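You operate a simulated robot arm through the tools that you are given. There is no shell and no other tool. Be economical: measure what you need, move in short steps, check, and stop when the job is done.

Carry out the task below with a simulated robot arm. There is one attempt and no reset: what you move stays moved.

TASK
Put the green can in the turntable's tote, reset, switch to auto and send it up. Set down upright: what you pick out.

It is judged by the outcome, as a careful person would: the job done as asked, and still so three seconds after it is handed in. It fails if anything else is knocked over, pushed out of place, dropped, spilled or broken.

THE ROBOT
A 6-joint arm with a two-finger parallel gripper, fixed in place. Base frame: the origin is at the foot of the arm, x ahead of it, y to its left, z up. Lengths are in cm, angles in degrees, forces in N, time in s.
With the tool pointing down near the work surface it reaches from about 10 to 60 cm from the base axis. Its first joint turns from -66.0 to 66.0 degrees. Payload 2.9 kg.
The tool frame sits at the grasp point between the pads (the TCP): z along the fingers, y along the line on which they close. The tips reach 3 cm beyond it. The gripper opens to 11 cm. The fingers are 2 cm wide and 1 cm thick; the gripper's body (4.8 by 11.2 cm) begins 5.5 cm behind the TCP.
Orientation is that of the tool frame in the base frame, as a unit quaternion [x, y, z, w]. With the fingers straight down and closing along the base's y, the tool's x points along the base's -x, its y along +y and its z along -z.

THE INTERFACE
- The arm moves only by the tool step_arm. Its argument "rows" is a list of rows, each an object (a shift or turn left out is 0, a gripper value left out holds the last) with "travel": the shift along the tool's x, y, z in cm, a list of three; "delta_rot": the turn, a rotation vector about the tool's x, y, z in degrees, a list of three; "fingers": the finger opening in cm, from 0 to 11. In form: [{"travel": [x, y, z], "delta_rot": [rx, ry, rz], "fingers": fingers}, ...]. A call has 1 to 12 rows; each row shifts and turns the commanded pose from where the row before left it, along the tool's axes as they then stand. A row lasts 0.2 s, in which the tool goes at most 5 cm and 8.6 degrees; a call with a longer step from one row to the next is refused whole, and so is a gripper value outside its range. A pose out of reach is approached as far as the arm can. The call stops where the force on the tool passes 40 N (or 10 N more than at its start, if that is more) or the arm is blocked; 0.2 s more then pass. Each finger travels about 10.8 cm/s and halts on what it meets, pressing with about 28 N; the grip force reading is that of the motor and also rises with nothing between the fingers. The clock runs only during rows and for 0.2 s after the last one: add rows that do not move to give the fingers time. The reply holds the time, the measured pose of the TCP, the force on the tool along the base axes, the opening and the grip force, in the units named above and with some noise, with the torque about the TCP (base axes, N m) and any sound that the robot's microphone picked up.
- Cameras (640 x 400 px; columns grow to the right, rows downward): "scene" is fixed at [6.37, 42.94, 136.75]; the picture's right is [-0.85, -0.52, 0.00], its down [-0.37, 0.61, -0.71] and it looks along [0.37, -0.60, -0.71] (base axes); focal length 214 px, centre (320, 200). "wrist" rides on the gripper at [7.3, 1.7, -10.3] in the tool frame; the picture's right is [-0.23, 0.97, 0.00], its down [-0.76, -0.18, -0.62] and it looks along [-0.61, -0.14, 0.78] (tool axes); focal length 222 px, centre (320, 200). There is no depth. A picture from a camera that has moved, and an enlarged one, comes with that camera's place and axes in the base frame and with its lens.
- capture(camera): a new picture of that camera. It takes no simulated time.
- inspect(camera, box): a new picture of the part [left, top, right, bottom] of that camera's present view, enlarged. It takes no simulated time.
- close_job(): hands the job in; it is judged then, once.

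Work in short steps. Places have to be worked out from the pictures, the camera data and where the tool is seen: move nearer, look again, correct. Check each grasp and each placing, and mend what went wrong. You have 120 turns and 76 pictures in all, those below and enlarged ones among them. Open the gripper and draw the arm clear of the work before you hand the job in, unless the task says otherwise; then end with one line.

The tools are called after "Request:" as a command line: name --argument value ..., lists and objects as JSON in quotes. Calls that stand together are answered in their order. step_arm: Moves the arm, as the interface text tells. Its arguments: {"type":"object","properties":{"rows":{"type":"array"}},"required":["rows"]} The other tools are called the same way: capture (camera) takes a picture; inspect (camera, box) takes an enlarged picture of a part of a camera's view; close_job () hands the job in.

At the start:

```text
t: 0.0
position: [23.6, -21.19, 134.69]
orientation: [0.0, 1.0, 0.0, 0.001]
ft_force: [0.2, 0.0, -0.5]
wrist_torque: [0.01, 0.01, 0.0]
grip_width: 11.0
grasp_force: 0.1
```

scene: 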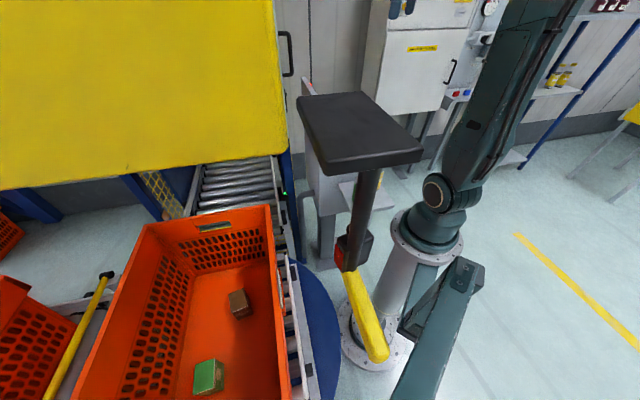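
wrist: 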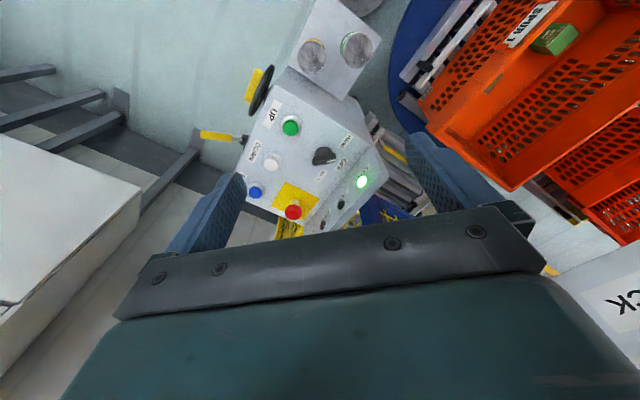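

The wrist view shows a control panel with buttons and a selector, and the scene view shows a tote on the turntable. I'll enlarge both to read the layout and labels.

Request:
inspect --camera "wrist" --box '[200, 0, 420, 240]'

Request:
inspect --camera "wrist" --box '[380, 0, 640, 260]'

Request:
inspect --camera "scene" --box '[0, 200, 340, 400]'

Request:
inspect --camera "scene" --box '[270, 0, 640, 220]'

```text
1.67 times, centred on (310, 120) of wrist
camera zoom: at [16.13, -19.53, 144.99], right [0.23, 0.97, 0.0], down [0.76, -0.18, 0.62], along [0.61, -0.14, -0.78], focal length 370 px, centre (337, 333)
```

zoom: 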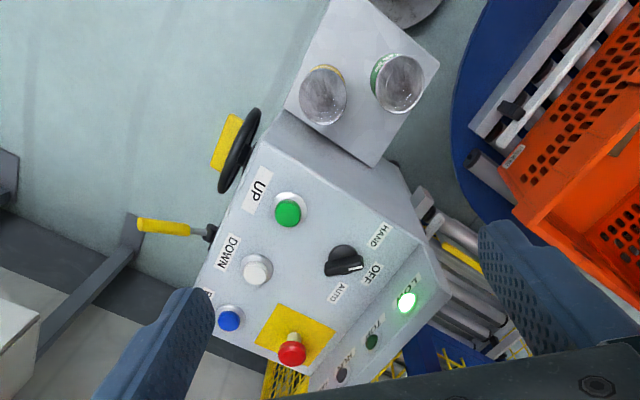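

```text
1.54 times, centred on (510, 130) of wrist
camera zoom: at [16.13, -19.53, 144.99], right [0.23, 0.97, 0.0], down [0.76, -0.18, 0.62], along [0.61, -0.14, -0.78], focal length 342 px, centre (28, 308)
```

zoom: 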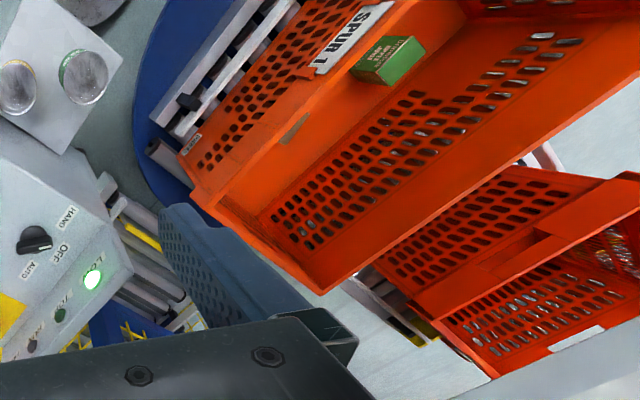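

```text
1.88 times, centred on (170, 300) of scene
camera zoom: at [6.37, 42.94, 136.75], right [-0.85, -0.52, 0.0], down [-0.37, 0.61, -0.71], along [0.37, -0.6, -0.71], focal length 404 px, centre (602, 12)
```

zoom: 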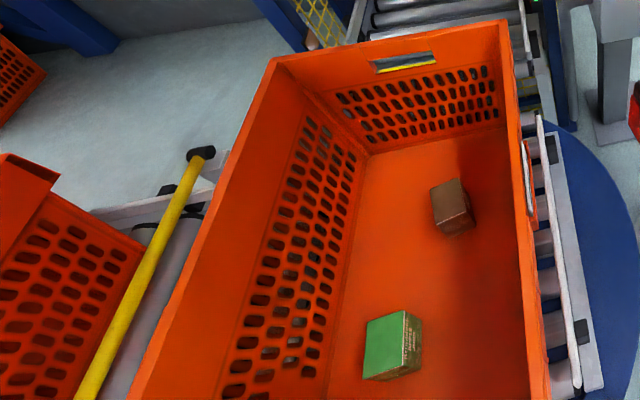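

```text
1.73 times, centred on (455, 110) of scene
camera zoom: at [6.37, 42.94, 136.75], right [-0.85, -0.52, 0.0], down [-0.37, 0.61, -0.71], along [0.37, -0.6, -0.71], focal length 371 px, centre (86, 356)
```

zoom: 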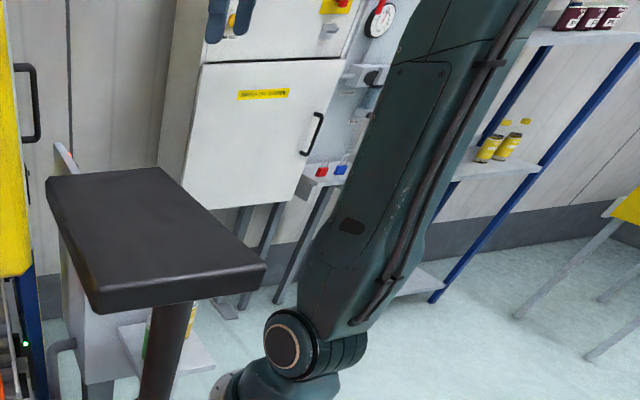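

Two open-topped cans (one green, one yellow label) stand on a shelf beside the panel, roughly 50 cm below the camera. I'll descend 10 cm to get parallax for triangulation.

Request:
step_arm --rows '[{"travel": [0, 0, 4]}, {"travel": [0, 0, 4]}, {"travel": [0, 0, 4]}]'

Request:
capture --camera "wrist"

Request:
capture --camera "scene"

```text
t: 0.8
position: [23.64, -21.26, 122.59]
orientation: [0.0, 1.0, -0.002, 0.0]
ft_force: [0.1, 0.1, 0.0]
wrist_torque: [0.01, 0.0, -0.03]
grip_width: 10.97
grasp_force: 0.0
```

```text
69 pictures are left
camera wrist: at [16.11, -19.46, 132.98], right [0.23, 0.97, 0.0], down [0.76, -0.18, 0.63], along [0.61, -0.14, -0.78], focal length 222 px, centre (320, 200)
```

wrist: 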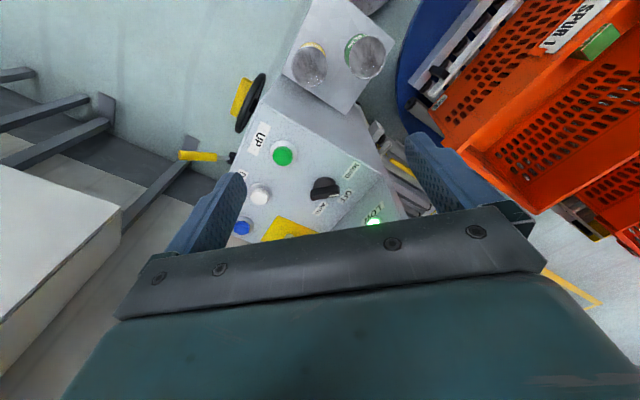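

```text
68 pictures are left
```

scene: 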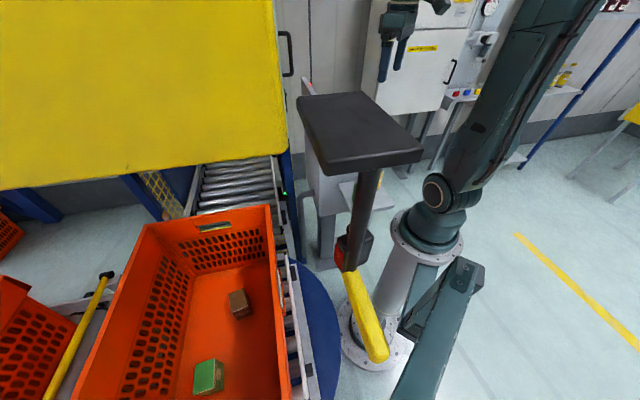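

Triangulation gives green button ≈ (31,-29,101) and green can rim ≈ (22,-13,91). Next I yaw the tool to look toward +y and find the tote and the dark slab seen by the scene camera.

Request:
step_arm --rows '[{"delta_rot": [0, 0, -8.5]}, {"delta_rot": [0, 0, -8.5]}, {"delta_rot": [0, 0, -8.5]}, {"delta_rot": [0, 0, -8.5]}, {"delta_rot": [0, 0, -8.5]}, {"delta_rot": [0, 0, -8.5]}, {"delta_rot": [0, 0, -8.5]}, {"delta_rot": [0, 0, -8.5]}]'

Request:
capture --camera "wrist"

```text
t: 2.6
position: [23.65, -21.2, 122.61]
orientation: [-0.561, 0.828, 0.0, 0.0]
ft_force: [0.7, 0.8, 0.0]
wrist_torque: [-0.01, -0.04, -0.02]
grip_width: 11.0
grasp_force: 0.0
```

```text
67 pictures are left
camera wrist: at [19.14, -27.33, 132.99], right [-0.82, 0.57, 0.0], down [0.45, 0.64, 0.62], along [0.36, 0.51, -0.78], focal length 222 px, centre (320, 200)
```

wrist: 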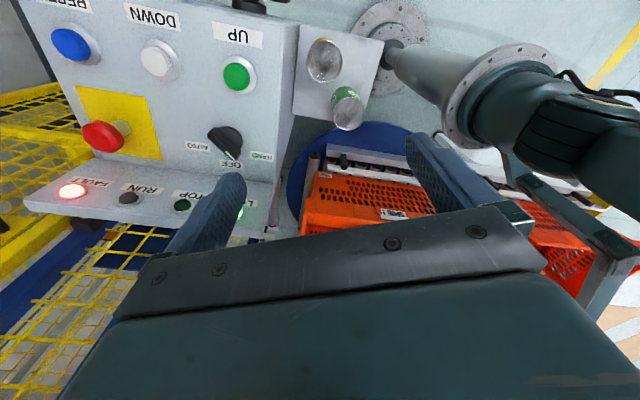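

FAULT lamp is lit red. I enlarge to read labels on the panel and see the cans.

Request:
inspect --camera "wrist" --box '[20, 0, 300, 220]'

Request:
inspect --camera "wrist" --box '[280, 0, 440, 240]'

```text
1.82 times, centred on (160, 110) of wrist
camera zoom: at [19.14, -27.33, 132.99], right [-0.82, 0.57, 0.0], down [0.45, 0.64, 0.62], along [0.36, 0.51, -0.78], focal length 404 px, centre (611, 364)
```

zoom: 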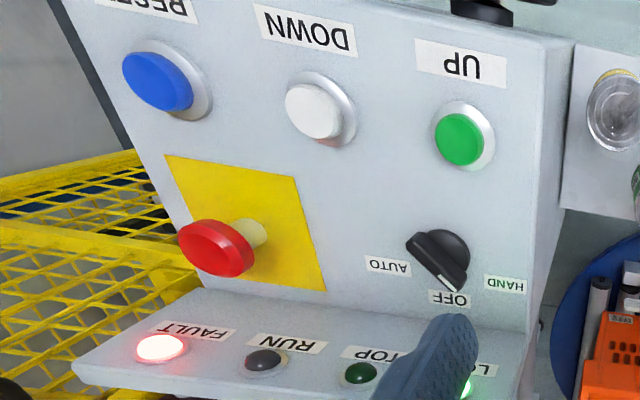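

```text
1.67 times, centred on (360, 120) of wrist
camera zoom: at [19.14, -27.33, 132.99], right [-0.82, 0.57, 0.0], down [0.45, 0.64, 0.62], along [0.36, 0.51, -0.78], focal length 370 px, centre (253, 333)
```

zoom: 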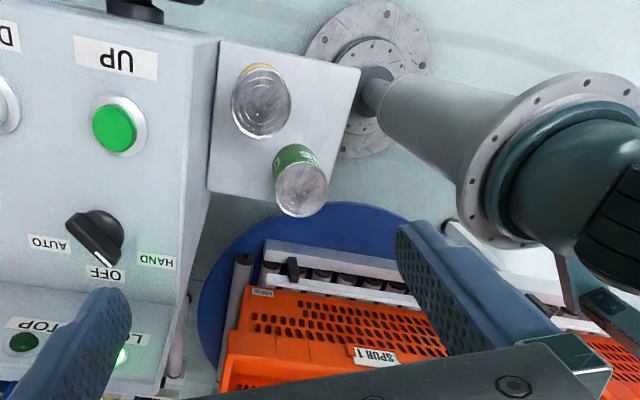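

Geometry is consistent: green button (31,-29,101), blue reset (45,-43,100), knob (39,-24,100). I tilt the tool up to see toward the tote and the dark slab.

Request:
step_arm --rows '[{"delta_rot": [0, -8, 0]}, {"delta_rot": [0, -8, 0]}, {"delta_rot": [0, -8, 0]}, {"delta_rot": [0, -8, 0]}, {"delta_rot": [0, -8, 0]}]'

Request:
capture --camera "wrist"

Request:
capture --camera "scene"

```text
t: 3.8
position: [25.54, -19.84, 116.57]
orientation: [-0.542, 0.799, 0.136, 0.224]
ft_force: [-0.1, 0.0, -0.4]
wrist_torque: [-0.02, 0.02, 0.02]
grip_width: 11.0
grasp_force: 0.0
out of reach, approached as far as the arm can: row 1, 2, 3, 4, 5
```

```text
64 pictures are left
camera wrist: at [19.28, -29.72, 121.85], right [-0.83, 0.55, 0.09], down [0.27, 0.26, 0.93], along [0.49, 0.79, -0.37], focal length 222 px, centre (320, 200)
```

wrist: 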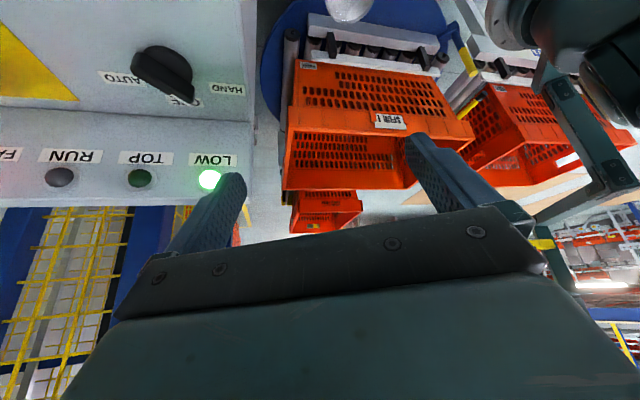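

```text
63 pictures are left
```

scene: 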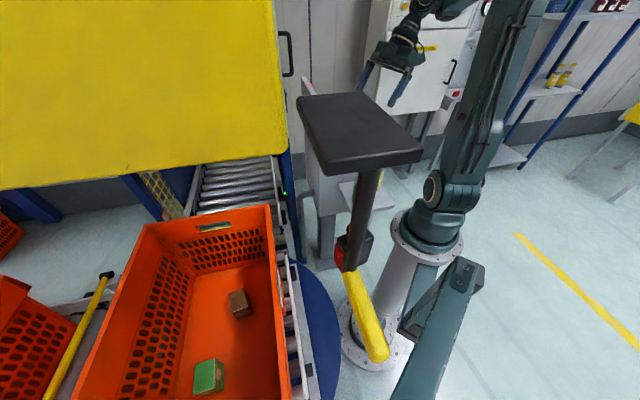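

The lit lamps read FAULT and LOW. No slab is seen near the work, so it must hang close to the scene camera. I undo the tilt and begin yawing back so the camera ends up on the +y side of the cans.

Request:
step_arm --rows '[{"delta_rot": [0, 8, 0]}, {"delta_rot": [0, 8, 0]}, {"delta_rot": [0, 8, 0]}, {"delta_rot": [0, 8, 0]}, {"delta_rot": [0, 8, 0]}, {"delta_rot": [0, 0, 8.5]}, {"delta_rot": [0, 0, 8.5]}, {"delta_rot": [0, 0, 8.5]}, {"delta_rot": [0, 0, 8.5]}, {"delta_rot": [0, 0, 8.5]}, {"delta_rot": [0, 0, 8.5]}, {"delta_rot": [0, 0, 8.5]}]'

Request:
step_arm --rows '[{"delta_rot": [0, 0, 8.5]}, {"delta_rot": [0, 0, 8.5]}, {"delta_rot": [0, 0, 8.5]}, {"delta_rot": [0, 0, 8.5]}, {"delta_rot": [0, 0, 8.5]}, {"delta_rot": [0, 0, 8.5]}, {"delta_rot": [0, 0, 8.5]}, {"delta_rot": [0, 0, 8.5]}, {"delta_rot": [0, 0, 8.5]}, {"delta_rot": [0, 0, 8.5]}, {"delta_rot": [0, 0, 8.5]}]'

```text
t: 6.4
position: [25.38, -19.76, 116.52]
orientation: [-0.072, 0.994, -0.081, -0.027]
ft_force: [-0.9, -0.2, -0.6]
wrist_torque: [0.02, 0.0, 0.01]
grip_width: 11.01
grasp_force: 0.0
```

```text
t: 8.8
position: [25.52, -19.84, 116.49]
orientation: [0.676, 0.732, -0.075, 0.04]
ft_force: [-0.6, 0.6, 0.1]
wrist_torque: [0.02, 0.03, 0.01]
grip_width: 10.98
grasp_force: 0.1
```

The unreachable tilt left a residual lean of about 10°. I correct it, square the yaw, and move over the green can at height 116.

Request:
step_arm --rows '[{"delta_rot": [-1.6, 4.6, 0]}, {"delta_rot": [-1.6, 4.6, 0]}, {"delta_rot": [0, 0, 4.8]}, {"travel": [3.4, -1.5, 0]}, {"travel": [3.4, -1.5, 0]}]'

Request:
capture --camera "wrist"

```text
t: 10.0
position: [22.49, -13.02, 116.72]
orientation: [0.707, 0.707, 0.0, 0.0]
ft_force: [-0.6, 0.2, 0.4]
wrist_torque: [0.0, -0.05, 0.01]
grip_width: 11.01
grasp_force: 0.0
```

```text
62 pictures are left
camera wrist: at [24.01, -5.81, 126.92], right [0.97, -0.23, 0.0], down [-0.18, -0.76, 0.62], along [-0.14, -0.61, -0.78], focal length 222 px, centre (320, 200)
```

wrist: 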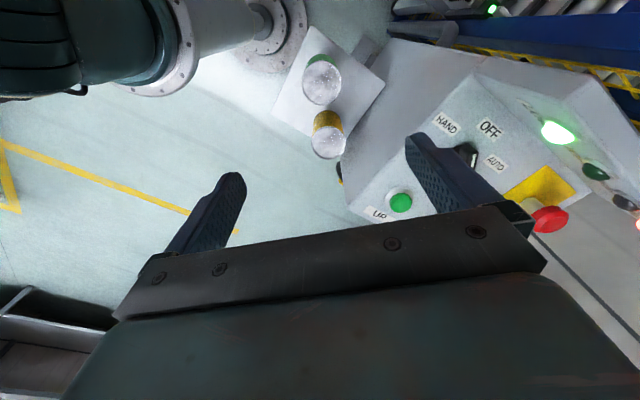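

Straight above the green can: lid is reckoned at (22.7,-13.2,89). I descend to z≈100 and look again.

Request:
step_arm --rows '[{"travel": [0, 0, 4]}, {"travel": [0, 0, 4]}, {"travel": [0, 0, 4]}, {"travel": [0, 0, 4]}]'

Request:
inspect --camera "wrist" --box '[220, 0, 440, 240]'

```text
t: 11.0
position: [22.54, -13.12, 100.73]
orientation: [0.707, 0.707, -0.001, 0.0]
ft_force: [0.5, -0.2, -0.9]
wrist_torque: [0.01, 0.01, 0.0]
grip_width: 10.99
grasp_force: 0.1
```

```text
1.67 times, centred on (330, 120) of wrist
camera zoom: at [24.03, -5.77, 110.95], right [0.97, -0.23, 0.0], down [-0.18, -0.76, 0.62], along [-0.14, -0.61, -0.78], focal length 370 px, centre (303, 333)
```

zoom: 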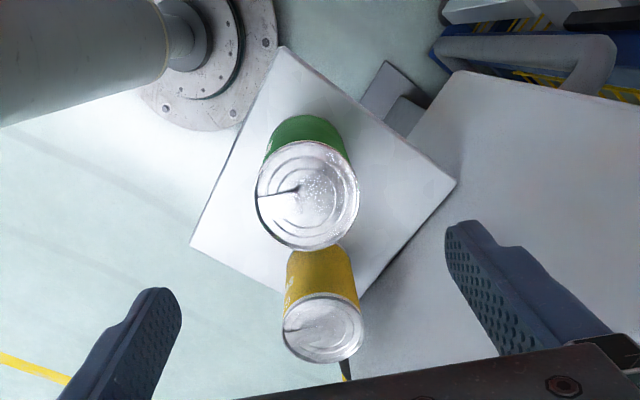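

Can ≈ (22.7,-13.1), diameter ≈6.2, lid z≈88.7, shelf ≈81. I descend with fingers straddling along x to TCP z≈86.

Request:
step_arm --rows '[{"travel": [0, 0.1, 4], "fingers": 10}, {"travel": [0, 0, 4]}, {"travel": [0, 0, 3]}, {"travel": [0, 0, 2]}, {"travel": [0, 0, 1.5]}]'

Request:
capture --camera "wrist"

Request:
capture --camera "scene"

```text
t: 12.2
position: [22.53, -13.04, 86.23]
orientation: [0.707, 0.707, 0.0, 0.0]
ft_force: [-0.7, 0.6, -0.1]
wrist_torque: [0.0, 0.01, 0.0]
grip_width: 10.01
grasp_force: 0.0
```

```text
60 pictures are left
camera wrist: at [24.0, -5.78, 96.47], right [0.97, -0.23, 0.0], down [-0.18, -0.76, 0.62], along [-0.14, -0.61, -0.78], focal length 222 px, centre (320, 200)
```

wrist: 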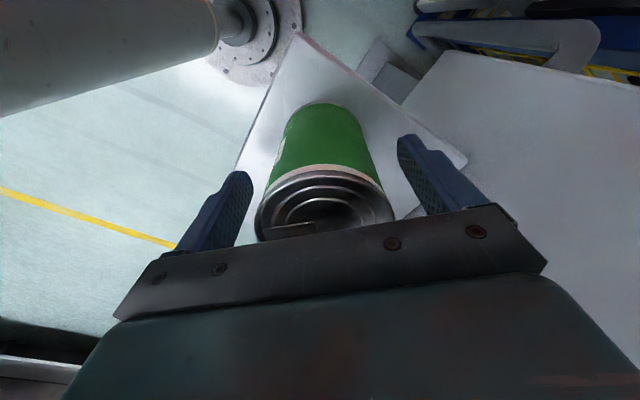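

```text
59 pictures are left
```

scene: 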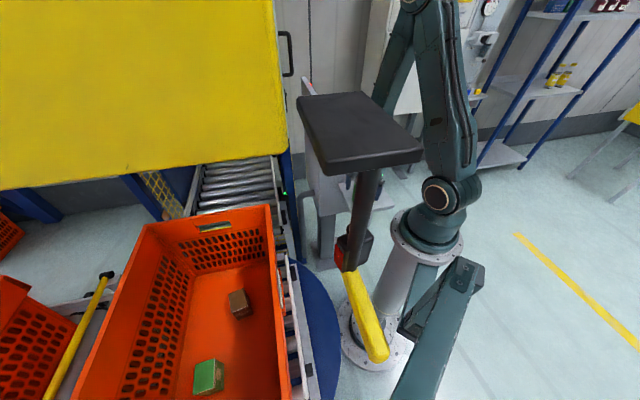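

Fingers straddle the green can with clearance. I lower 0.7 cm and close.

Request:
step_arm --rows '[{"travel": [0, 0, 0.7]}, {"fingers": 5}, {"fingers": 5}, {"fingers": 5}]'

Request:
capture --camera "wrist"

```text
t: 13.2
position: [22.55, -13.03, 85.44]
orientation: [0.707, 0.707, 0.0, -0.001]
ft_force: [0.5, -0.2, -0.2]
wrist_torque: [-0.05, -0.08, -0.03]
grip_width: 5.92
grasp_force: 28.6
```

```text
58 pictures are left
camera wrist: at [24.02, -5.77, 95.8], right [0.97, -0.23, 0.0], down [-0.18, -0.76, 0.62], along [-0.14, -0.61, -0.78], focal length 222 px, centre (320, 200)
```

wrist: 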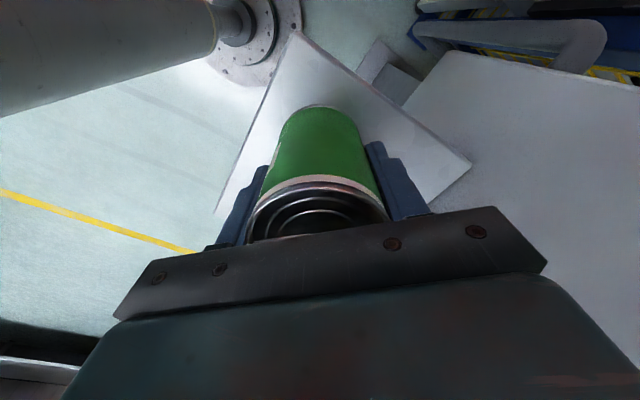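

Can gripped at 5.9 cm. Lift straight up to z≈110.

Request:
step_arm --rows '[{"travel": [0, 0, -2]}, {"travel": [0, 0, -4]}, {"travel": [0, 0, -4]}, {"travel": [0, 0, -5]}, {"travel": [0, 0, -5]}, {"travel": [0, 0, -5]}]'

Request:
capture --camera "wrist"

```text
t: 14.6
position: [22.36, -12.93, 110.48]
orientation: [0.707, 0.707, -0.001, 0.0]
ft_force: [0.0, -0.7, -3.2]
wrist_torque: [0.0, 0.01, 0.01]
grip_width: 5.95
grasp_force: 27.8
```

```text
57 pictures are left
camera wrist: at [23.96, -5.69, 120.87], right [0.97, -0.23, 0.0], down [-0.18, -0.76, 0.62], along [-0.14, -0.61, -0.78], focal length 222 px, centre (320, 200)
```

wrist: 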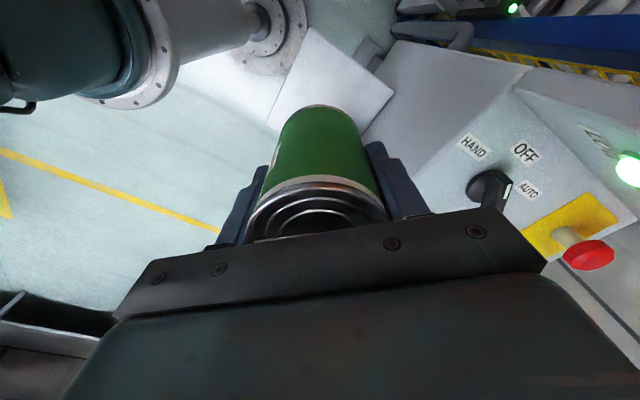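

Can held, upright. I yaw 45° so the closing axis lines up across the tote, then move partway toward it at this height.

Request:
step_arm --rows '[{"delta_rot": [0, 0, -7.5]}, {"delta_rot": [0, 0, -7.5]}, {"delta_rot": [0, 0, -7.5]}, {"delta_rot": [0, 0, -7.5]}, {"delta_rot": [0, 0, -7.5]}, {"delta_rot": [0, 0, -7.5]}, {"travel": [0.5, 4, 0]}, {"travel": [0.5, 4, 0]}, {"travel": [0.5, 4, 0]}, {"travel": [0.5, 4, 0]}, {"travel": [0.5, 4, 0]}]'

Request:
capture --camera "wrist"

Request:
capture --camera "scene"

```text
t: 17.0
position: [34.91, 2.92, 110.51]
orientation: [0.383, 0.924, 0.0, 0.0]
ft_force: [0.6, -0.8, -2.9]
wrist_torque: [-0.02, 0.01, 0.04]
grip_width: 5.94
grasp_force: 28.4
```

```text
56 pictures are left
camera wrist: at [30.75, 9.3, 120.81], right [0.85, 0.53, 0.0], down [0.41, -0.66, 0.62], along [0.33, -0.53, -0.78], focal length 222 px, centre (320, 200)
```

wrist: 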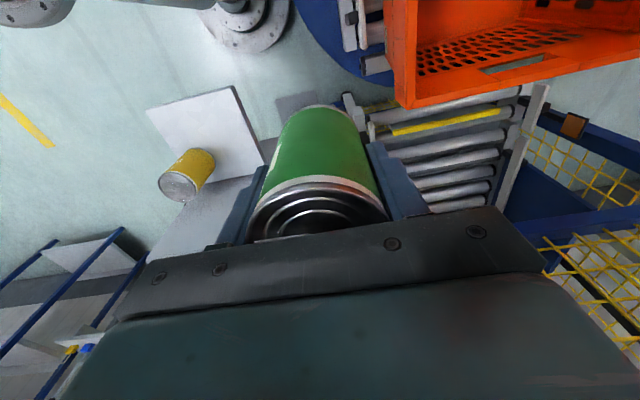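

```text
55 pictures are left
```

scene: 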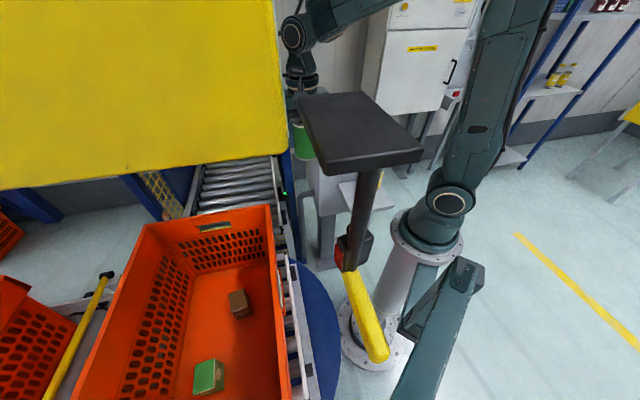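

Tote rim corner triangulates to (48.6,8.2,81), floor about z 50; brown box near (45,34). I'll aim for a free spot near (50,24), so I move above it at this height and look.

Request:
step_arm --rows '[{"travel": [0.75, 4.3, 0]}, {"travel": [0.75, 4.3, 0]}, {"travel": [0.75, 4.3, 0]}, {"travel": [0.75, 4.3, 0]}, {"travel": [0.75, 4.3, 0]}, {"travel": [0.75, 4.3, 0]}]'

Request:
capture --camera "wrist"

Request:
capture --camera "scene"

```text
t: 17.9
position: [36.11, 5.9, 110.62]
orientation: [0.454, 0.891, -0.021, -0.024]
ft_force: [-0.1, 0.0, -3.1]
wrist_torque: [-0.04, -0.04, 0.01]
grip_width: 5.96
grasp_force: 28.1
stopped in row 4: the arm was blocked; the commanded pose is now the measured one
```

```text
54 pictures are left
camera wrist: at [33.59, 13.08, 121.06], right [0.92, 0.39, -0.06], down [0.34, -0.71, 0.61], along [0.19, -0.59, -0.79], focal length 222 px, centre (320, 200)
```

wrist: 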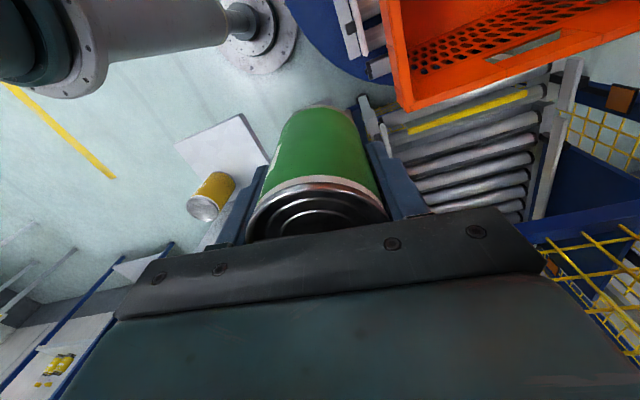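

```text
53 pictures are left
```

scene: 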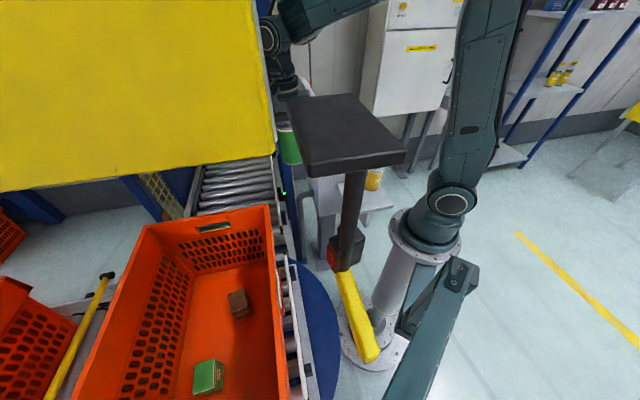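

The arm was blocked: it met the swinging structure (yellow board and slab), which shifted a little in the scene view. I back off the way I came at once.

Request:
step_arm --rows '[{"travel": [-0.5, -3, 0]}, {"travel": [-0.5, -3, 0]}, {"travel": [-0.5, -4, 0]}, {"travel": [-0.5, -4, 0]}]'

Request:
capture --camera "scene"

```text
t: 18.9
position: [27.3, -3.05, 111.18]
orientation: [0.447, 0.894, -0.023, -0.026]
ft_force: [-0.4, -0.5, -3.9]
wrist_torque: [-0.01, 0.01, 0.02]
grip_width: 5.96
grasp_force: 28.3
```

```text
52 pictures are left
```

scene: 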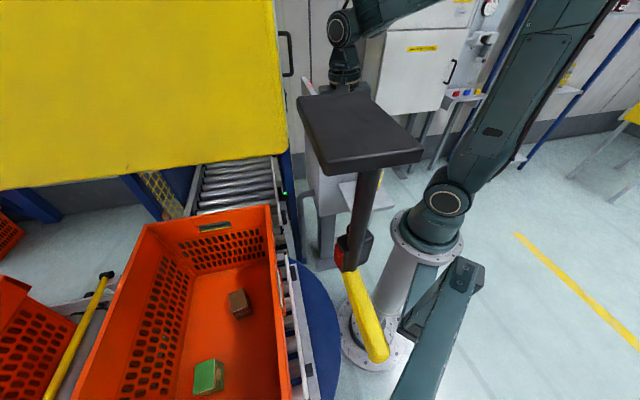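

It sprang back to its original place once I withdrew. I retreat to the shelf side, level the tool, and yaw so the right edge of the wrist view sees that structure.

Request:
step_arm --rows '[{"delta_rot": [-3.7, -1.5, 0]}, {"travel": [-2.1, -2.8, 0]}, {"travel": [-2.1, -2.8, 0]}, {"travel": [-2.1, -2.8, 0]}]'

Request:
step_arm --rows '[{"delta_rot": [0, 0, -8.2]}, {"delta_rot": [0, 0, -8.2]}, {"delta_rot": [0, 0, -8.2]}, {"delta_rot": [0, 0, -8.2]}, {"delta_rot": [0, 0, -8.2]}, {"delta_rot": [0, 0, -8.2]}, {"delta_rot": [0, 0, -8.2]}, {"delta_rot": [0, 0, -8.2]}, {"delta_rot": [0, 0, -8.2]}, {"delta_rot": [0, 0, -8.2]}, {"delta_rot": [0, 0, -8.2]}, {"delta_rot": [0, 0, -8.2]}]'

Request:
capture --camera "wrist"

Request:
capture --camera "scene"

```text
t: 19.9
position: [24.22, -13.28, 110.99]
orientation: [0.448, 0.894, 0.0, -0.001]
ft_force: [-0.2, -0.5, -3.0]
wrist_torque: [-0.02, 0.0, -0.04]
grip_width: 5.94
grasp_force: 28.1
```

```text
t: 22.5
position: [24.3, -13.22, 111.01]
orientation: [-0.386, 0.923, 0.0, 0.0]
ft_force: [0.0, 0.3, -3.6]
wrist_torque: [0.03, 0.01, -0.04]
grip_width: 5.98
grasp_force: 28.0
```

```text
51 pictures are left
camera wrist: at [17.76, -17.17, 121.44], right [-0.53, 0.85, 0.0], down [0.66, 0.42, 0.62], along [0.53, 0.33, -0.78], focal length 222 px, centre (320, 200)
```

wrist: 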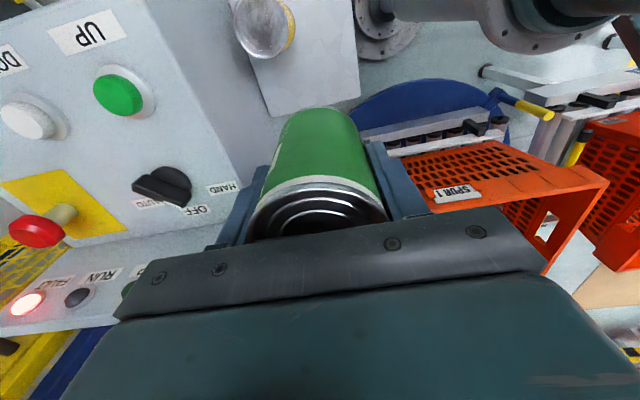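

```text
50 pictures are left
```

scene: 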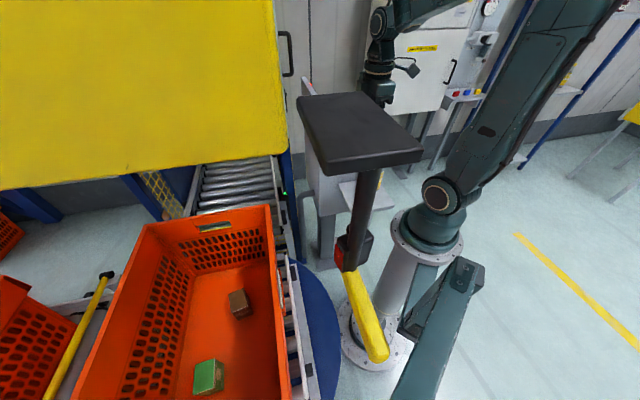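

From here none of the structure is visible, so it must be higher and nearer the scene camera. I raise to z≈135 and yaw further toward +y to see it from above.

Request:
step_arm --rows '[{"travel": [0, 0, -4.5]}, {"travel": [0, 0, -4.5]}, {"travel": [0, 0, -4.5]}, {"travel": [0, 0, -4.5]}, {"travel": [0, 0, -4.5]}, {"delta_rot": [0, 0, -8.2]}, {"delta_rot": [0, 0, -8.2]}, {"delta_rot": [0, 0, -8.2]}, {"delta_rot": [0, 0, -8.2]}]'

Request:
capture --camera "wrist"

```text
t: 24.5
position: [24.26, -13.22, 133.61]
orientation: [-0.631, 0.776, 0.0, 0.0]
ft_force: [0.6, -0.5, -4.1]
wrist_torque: [0.01, 0.02, 0.0]
grip_width: 5.97
grasp_force: 27.8
```

```text
49 pictures are left
camera wrist: at [20.92, -19.93, 143.94], right [-0.91, 0.42, 0.0], down [0.33, 0.71, 0.62], along [0.26, 0.56, -0.78], focal length 222 px, centre (320, 200)
```

wrist: 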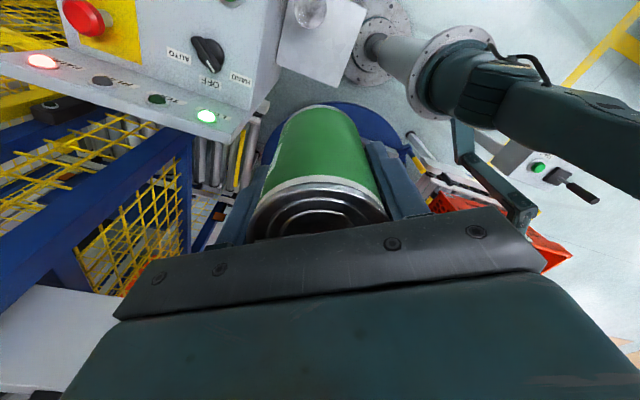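

I can now see the robot's side bracket but the slab would be hidden behind the gripper. I yaw back 25° so it should appear at the right edge of the view.

Request:
step_arm --rows '[{"delta_rot": [0, 0, 8.0]}, {"delta_rot": [0, 0, 8.0]}, {"delta_rot": [0, 0, 8.0]}]'

Request:
capture --camera "wrist"

```text
t: 25.3
position: [24.3, -13.01, 133.58]
orientation: [-0.453, 0.892, 0.0, 0.0]
ft_force: [-0.5, -0.6, -4.2]
wrist_torque: [0.01, 0.03, 0.0]
grip_width: 5.93
grasp_force: 28.2
```

```text
48 pictures are left
camera wrist: at [18.42, -18.03, 143.95], right [-0.65, 0.76, 0.0], down [0.59, 0.51, 0.62], along [0.47, 0.41, -0.78], focal length 222 px, centre (320, 200)
```

wrist: 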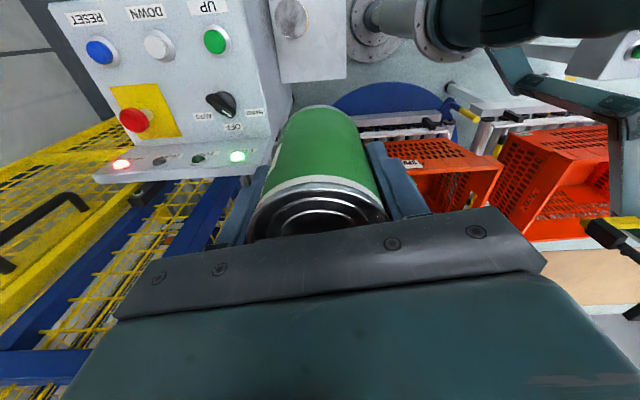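

The lamp-like arm (yellow bar, black joint) shows at the right edge near (9,36,121), beside the scene camera, so it is away from the azimuth-45° path. The yellow board still isn't located; I yaw 21° back to check the region around (25,25,120).

Request:
step_arm --rows '[{"delta_rot": [0, 0, 7.0]}, {"delta_rot": [0, 0, 7.0]}, {"delta_rot": [0, 0, 7.0]}]'

Request:
capture --camera "wrist"

```text
t: 26.1
position: [24.18, -13.19, 133.69]
orientation: [-0.283, 0.959, 0.0, 0.0]
ft_force: [0.8, 0.0, -3.9]
wrist_torque: [0.04, -0.04, 0.0]
grip_width: 5.95
grasp_force: 28.4
```

```text
47 pictures are left
camera wrist: at [17.05, -15.7, 143.94], right [-0.34, 0.94, 0.0], down [0.74, 0.26, 0.62], along [0.59, 0.21, -0.78], focal length 222 px, centre (320, 200)
```

wrist: 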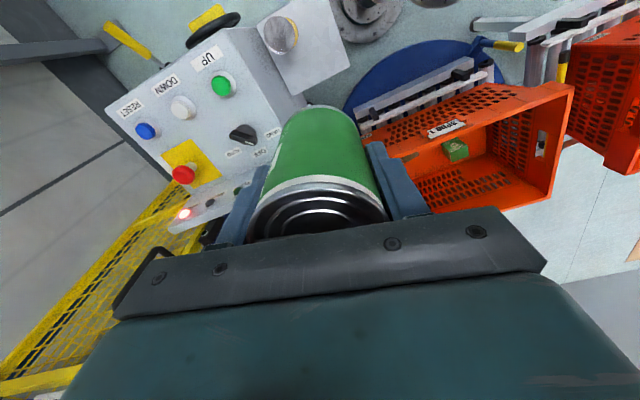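

No board appears within reach of this view, so I can't yet tell what blocked the arm. I'll return to (35,3,112) with this yaw, then creep on in small steps and watch the scene camera.

Request:
step_arm --rows '[{"travel": [-3, 1.3, 3.5]}, {"travel": [-3, 1.3, 3.5]}, {"travel": [-3, 1.3, 3.5]}, {"travel": [-3, 1.3, 3.5]}, {"travel": [-3, 1.3, 3.5]}, {"travel": [-3, 1.3, 3.5]}]'

Request:
capture --camera "wrist"

Request:
capture --camera "scene"

```text
t: 27.5
position: [35.15, 3.27, 112.42]
orientation: [-0.284, 0.959, 0.0, 0.0]
ft_force: [-0.5, 0.2, -2.5]
wrist_torque: [-0.01, 0.01, -0.02]
grip_width: 5.97
grasp_force: 27.8
```

```text
46 pictures are left
camera wrist: at [27.95, 0.74, 122.82], right [-0.34, 0.94, 0.0], down [0.74, 0.27, 0.62], along [0.59, 0.21, -0.78], focal length 222 px, centre (320, 200)
```

wrist: 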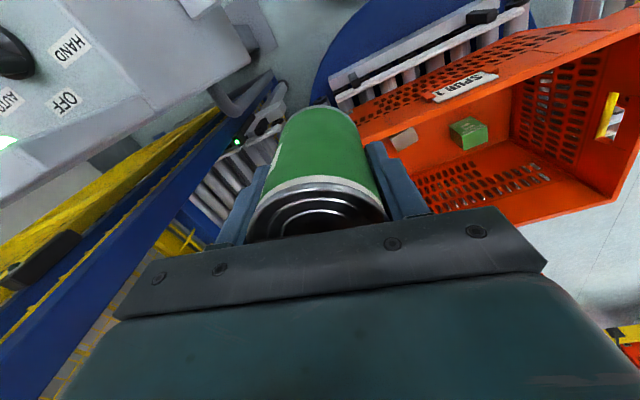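

```text
45 pictures are left
```

scene: 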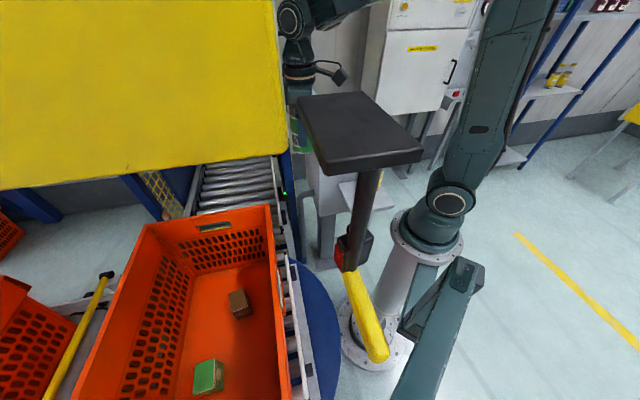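

Here everything is still clear; tote, brown and green boxes are visible. I'll drop to z≈95 (can bottom ≈90, above the 81 rim) before going outward in small steps.

Request:
step_arm --rows '[{"travel": [0, 0, 3.5]}, {"travel": [0, 0, 3.5]}, {"travel": [0, 0, 3.5]}, {"travel": [0, 0, 3.5]}, {"travel": [0, 0, 3]}, {"travel": [-2, 0, 0]}]'

Request:
capture --camera "scene"

Request:
capture --camera "wrist"

```text
t: 28.9
position: [36.77, 4.2, 95.48]
orientation: [-0.284, 0.959, -0.001, -0.001]
ft_force: [-0.1, 0.1, -4.8]
wrist_torque: [0.0, 0.0, 0.04]
grip_width: 5.96
grasp_force: 27.7
```

```text
44 pictures are left
```

scene: 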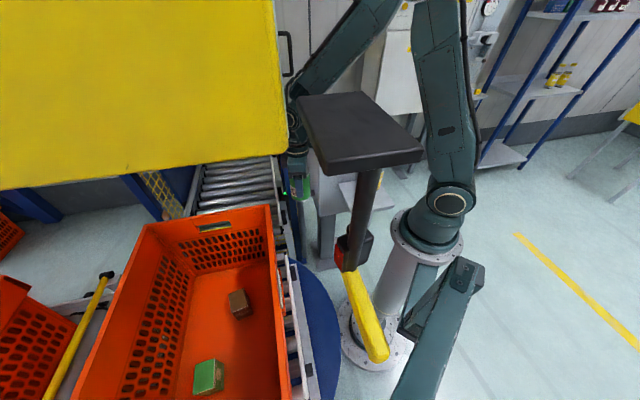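

```text
43 pictures are left
camera wrist: at [29.6, 1.72, 105.87], right [-0.34, 0.94, 0.0], down [0.74, 0.27, 0.62], along [0.59, 0.21, -0.78], focal length 222 px, centre (320, 200)
```

wrist: 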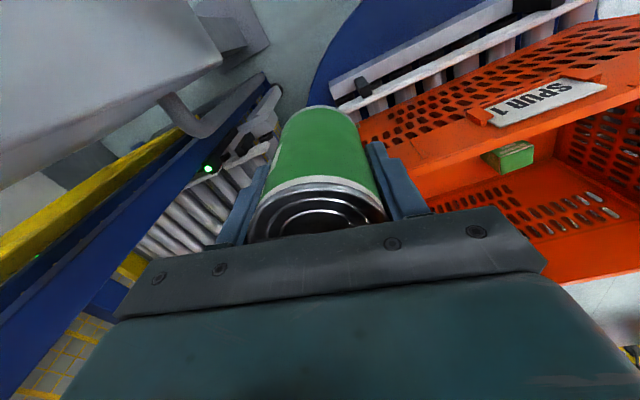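

All clear at z 95. I creep toward the tote in three 2.7 cm steps and check.

Request:
step_arm --rows '[{"travel": [-2.45, 1.03, 0]}, {"travel": [-2.45, 1.03, 0]}]'

Request:
capture --camera "scene"

```text
t: 29.5
position: [39.75, 8.61, 95.64]
orientation: [-0.283, 0.959, 0.0, -0.001]
ft_force: [0.9, 0.0, -3.4]
wrist_torque: [0.02, -0.03, 0.01]
grip_width: 5.95
grasp_force: 28.5
```

```text
42 pictures are left
```

scene: 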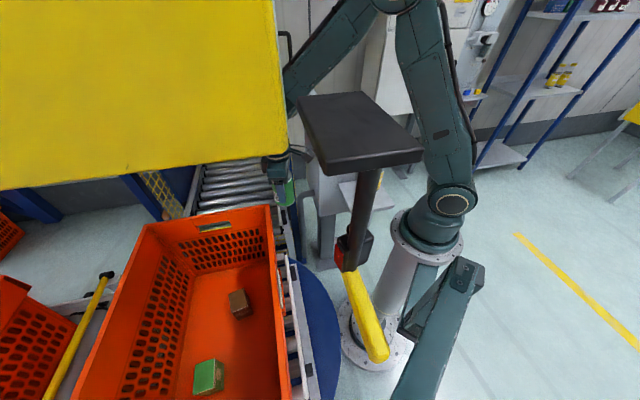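

No contact; the wrist is passing behind (beyond) the board as seen by the scene camera. I continue two more steps.

Request:
step_arm --rows '[{"travel": [-2.45, 1.03, 0]}, {"travel": [-2.45, 1.03, 0]}]'

Request:
capture --camera "scene"

Request:
capture --camera "wrist"

```text
t: 30.1
position: [42.76, 13.01, 95.49]
orientation: [-0.283, 0.959, -0.001, -0.001]
ft_force: [-0.1, 0.8, -3.1]
wrist_torque: [-0.02, -0.03, 0.03]
grip_width: 5.93
grasp_force: 27.9
```

```text
41 pictures are left
```

scene: 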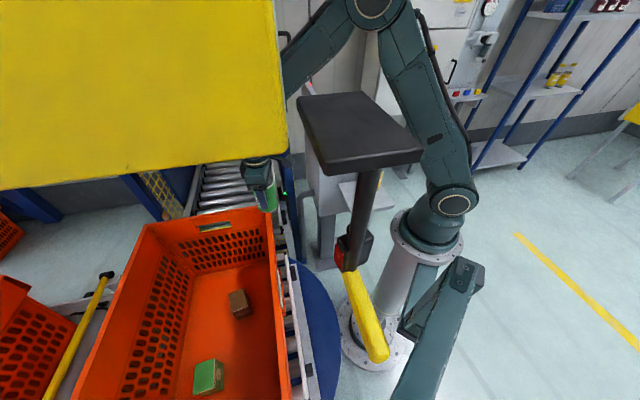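

```text
40 pictures are left
camera wrist: at [35.54, 10.56, 105.83], right [-0.34, 0.94, 0.0], down [0.74, 0.27, 0.62], along [0.59, 0.21, -0.78], focal length 222 px, centre (320, 200)
```

wrist: 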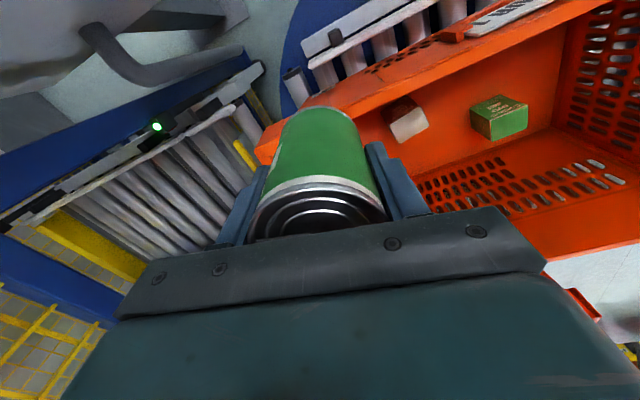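

Clear passage. Brown box top triangulates to (45,34,57) and the spot (50,24.4) is free. I yaw 78° so the fingers close across the tote width, keeping the camera off the wall.

Request:
step_arm --rows '[{"delta_rot": [0, 0, 7.85]}, {"delta_rot": [0, 0, 7.85]}, {"delta_rot": [0, 0, 7.85]}, {"delta_rot": [0, 0, 7.85]}, {"delta_rot": [0, 0, 7.85]}, {"delta_rot": [0, 0, 7.85]}, {"delta_rot": [0, 0, 7.85]}, {"delta_rot": [0, 0, 7.85]}, {"delta_rot": [0, 0, 7.85]}, {"delta_rot": [0, 0, 7.85]}]'

Request:
step_arm --rows '[{"travel": [1, 3, 0]}, {"travel": [1, 3, 0]}, {"travel": [1, 3, 0]}, {"travel": [0, 3, 0]}]'

Request:
capture --camera "scene"

Request:
capture --camera "wrist"

```text
t: 32.3
position: [42.63, 13.11, 95.57]
orientation: [0.387, 0.922, 0.0, 0.0]
ft_force: [-0.6, -0.5, -4.1]
wrist_torque: [0.04, -0.03, 0.01]
grip_width: 5.97
grasp_force: 27.5
```

```text
t: 33.3
position: [49.19, 23.79, 95.61]
orientation: [0.386, 0.922, 0.0, 0.0]
ft_force: [-0.3, -0.1, -3.2]
wrist_torque: [0.0, 0.01, 0.0]
grip_width: 5.93
grasp_force: 28.4
```

```text
39 pictures are left
```

scene: 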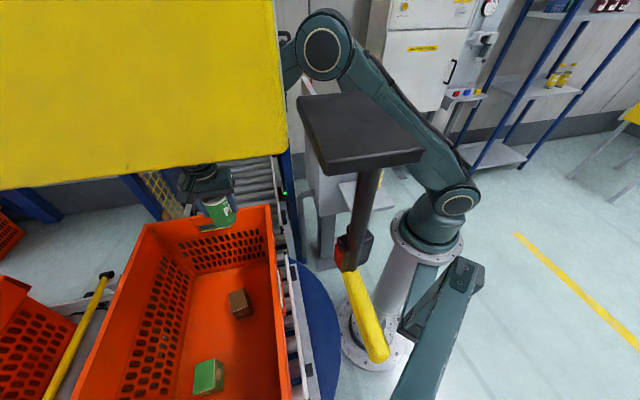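

```text
38 pictures are left
camera wrist: at [45.16, 30.05, 105.95], right [0.85, 0.52, 0.0], down [0.41, -0.67, 0.62], along [0.32, -0.53, -0.78], focal length 222 px, centre (320, 200)
```

wrist: 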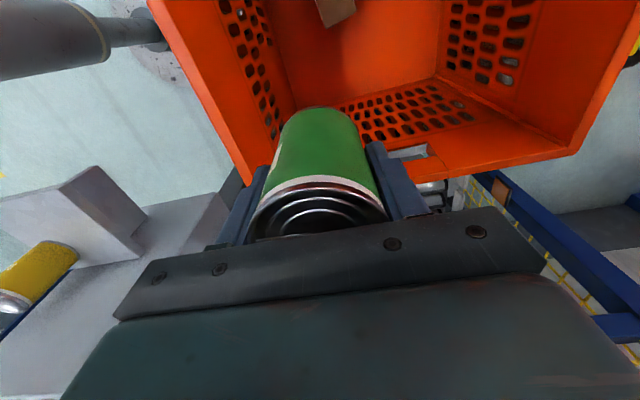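

Tote geometry confirmed (floor ≈50, walls ≈2 cm inside rim). I shift 1 cm inward and descend to z≈71, then check clearance.

Request:
step_arm --rows '[{"travel": [0, 1, 3]}, {"travel": [0, 0, 4]}, {"travel": [0, 0, 4]}, {"travel": [0, 0, 4]}, {"travel": [0, 0, 4]}, {"travel": [0, 0, 4]}, {"travel": [0, 0, 2]}]'

Request:
capture --camera "scene"

Request:
capture --camera "wrist"

```text
t: 34.9
position: [50.0, 24.36, 70.53]
orientation: [0.387, 0.922, 0.0, 0.0]
ft_force: [1.2, 0.2, -2.5]
wrist_torque: [0.01, -0.02, -0.03]
grip_width: 5.97
grasp_force: 28.4
```

```text
37 pictures are left
```

scene: 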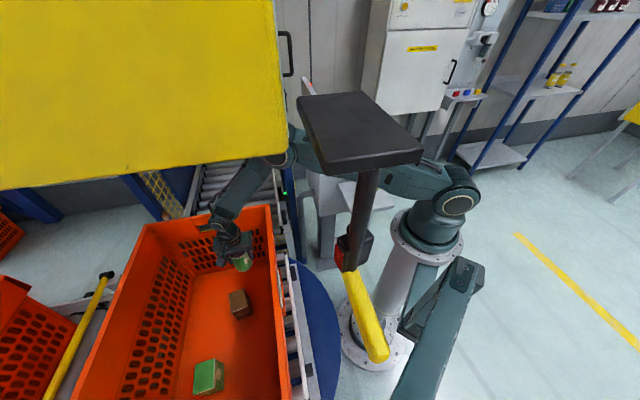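

```text
36 pictures are left
camera wrist: at [45.85, 30.71, 80.86], right [0.85, 0.52, 0.0], down [0.41, -0.67, 0.62], along [0.32, -0.53, -0.78], focal length 222 px, centre (320, 200)
```

wrist: 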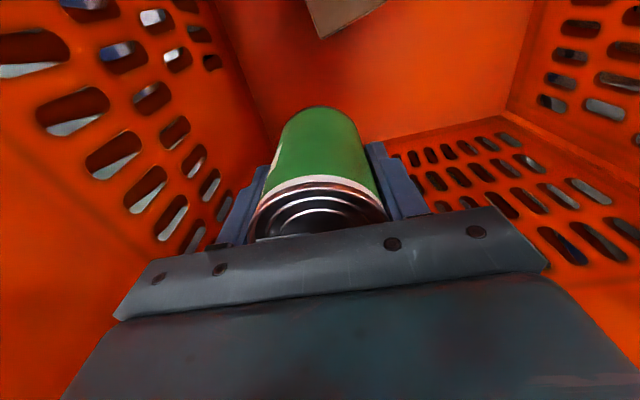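

Clearance looks fine: forearm stays well above the near rim. I descend to z≈58, then feel for the floor.

Request:
step_arm --rows '[{"travel": [0, 0, 3.5]}, {"travel": [0, 0, 3.5]}, {"travel": [0, 0, 3]}, {"travel": [0, 0, 2]}]'

Request:
capture --camera "wrist"

Request:
inspect --camera "scene" --box '[130, 130, 350, 330]'

```text
t: 35.9
position: [49.95, 24.35, 58.32]
orientation: [0.387, 0.922, 0.0, -0.001]
ft_force: [0.2, 0.1, -3.0]
wrist_torque: [-0.01, 0.02, 0.04]
grip_width: 5.96
grasp_force: 27.9
```

```text
35 pictures are left
camera wrist: at [45.88, 30.63, 68.88], right [0.85, 0.52, 0.0], down [0.41, -0.67, 0.62], along [0.32, -0.53, -0.78], focal length 222 px, centre (320, 200)
```

wrist: 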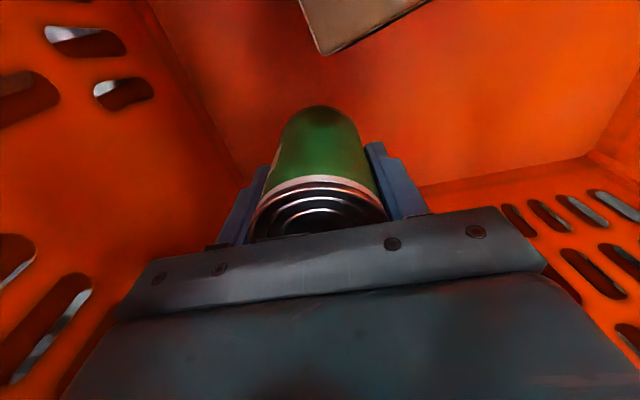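

```text
2.00 times, centred on (240, 230) of scene
camera zoom: at [6.38, 42.95, 136.75], right [-0.85, -0.52, 0.0], down [-0.37, 0.61, -0.71], along [0.37, -0.6, -0.71], focal length 429 px, centre (480, 140)
```

zoom: 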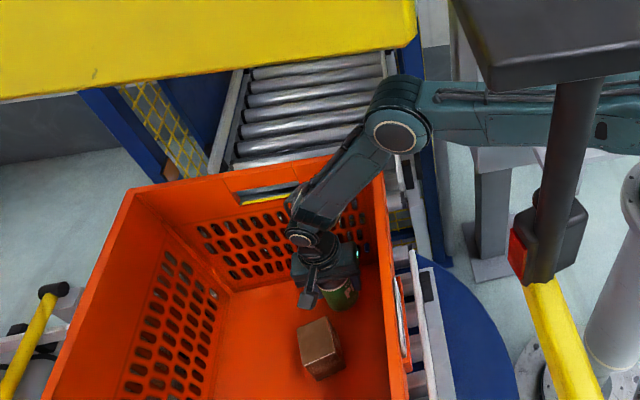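

Near the floor now. I lower in 0.5 cm rows to feel contact (expected at TCP ≈55).

Request:
step_arm --rows '[{"travel": [0, 0, 0.6]}, {"travel": [0, 0, 0.6]}, {"travel": [0, 0, 0.5]}, {"travel": [0, 0, 0.4]}, {"travel": [0, 0, 0.3]}]'

```text
t: 37.1
position: [49.83, 24.25, 56.27]
orientation: [0.386, 0.922, 0.0, -0.001]
ft_force: [-2.5, -0.2, 5.3]
wrist_torque: [-0.16, 0.07, -0.06]
grip_width: 5.96
grasp_force: 27.5
```

Force changed by +8 N at z 56.3, suggesting the can has touched the floor. I check by picture.

Request:
capture --camera "wrist"

Request:
inspect --camera "scene" --box '[210, 200, 300, 310]'

```text
33 pictures are left
camera wrist: at [45.87, 30.6, 66.6], right [0.85, 0.52, 0.0], down [0.41, -0.67, 0.62], along [0.32, -0.53, -0.78], focal length 222 px, centre (320, 200)
```

wrist: 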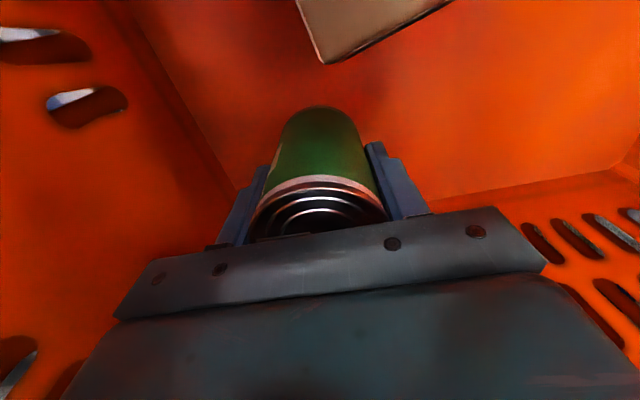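

```text
3.64 times, centred on (255, 255) of scene
camera zoom: at [6.36, 42.94, 136.75], right [-0.85, -0.52, 0.0], down [-0.37, 0.61, -0.71], along [0.37, -0.6, -0.71], focal length 780 px, centre (556, 0)
```

zoom: 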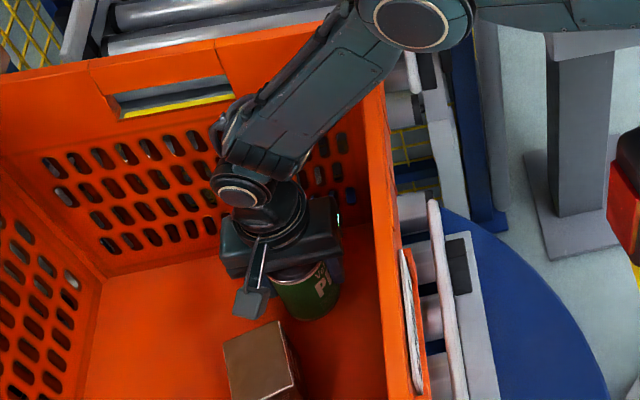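

The can sits on the tote floor, upright, with the brown box untouched. I open the fingers to 9 cm (about 1.5 cm per side).

Request:
step_arm --rows '[{"fingers": 6.3}, {"fingers": 7.5}, {"fingers": 9}, {}]'

Request:
capture --camera "wrist"

```text
t: 38.1
position: [49.97, 24.32, 56.28]
orientation: [0.387, 0.922, 0.0, 0.0]
ft_force: [0.2, -0.2, -0.3]
wrist_torque: [-0.01, -0.01, -0.02]
grip_width: 9.0
grasp_force: 0.1
```

```text
31 pictures are left
camera wrist: at [45.84, 30.58, 66.52], right [0.85, 0.52, 0.0], down [0.41, -0.67, 0.62], along [0.32, -0.53, -0.78], focal length 222 px, centre (320, 200)
```

wrist: 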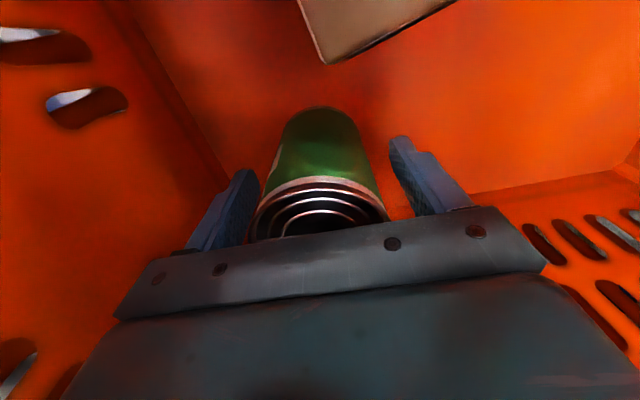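

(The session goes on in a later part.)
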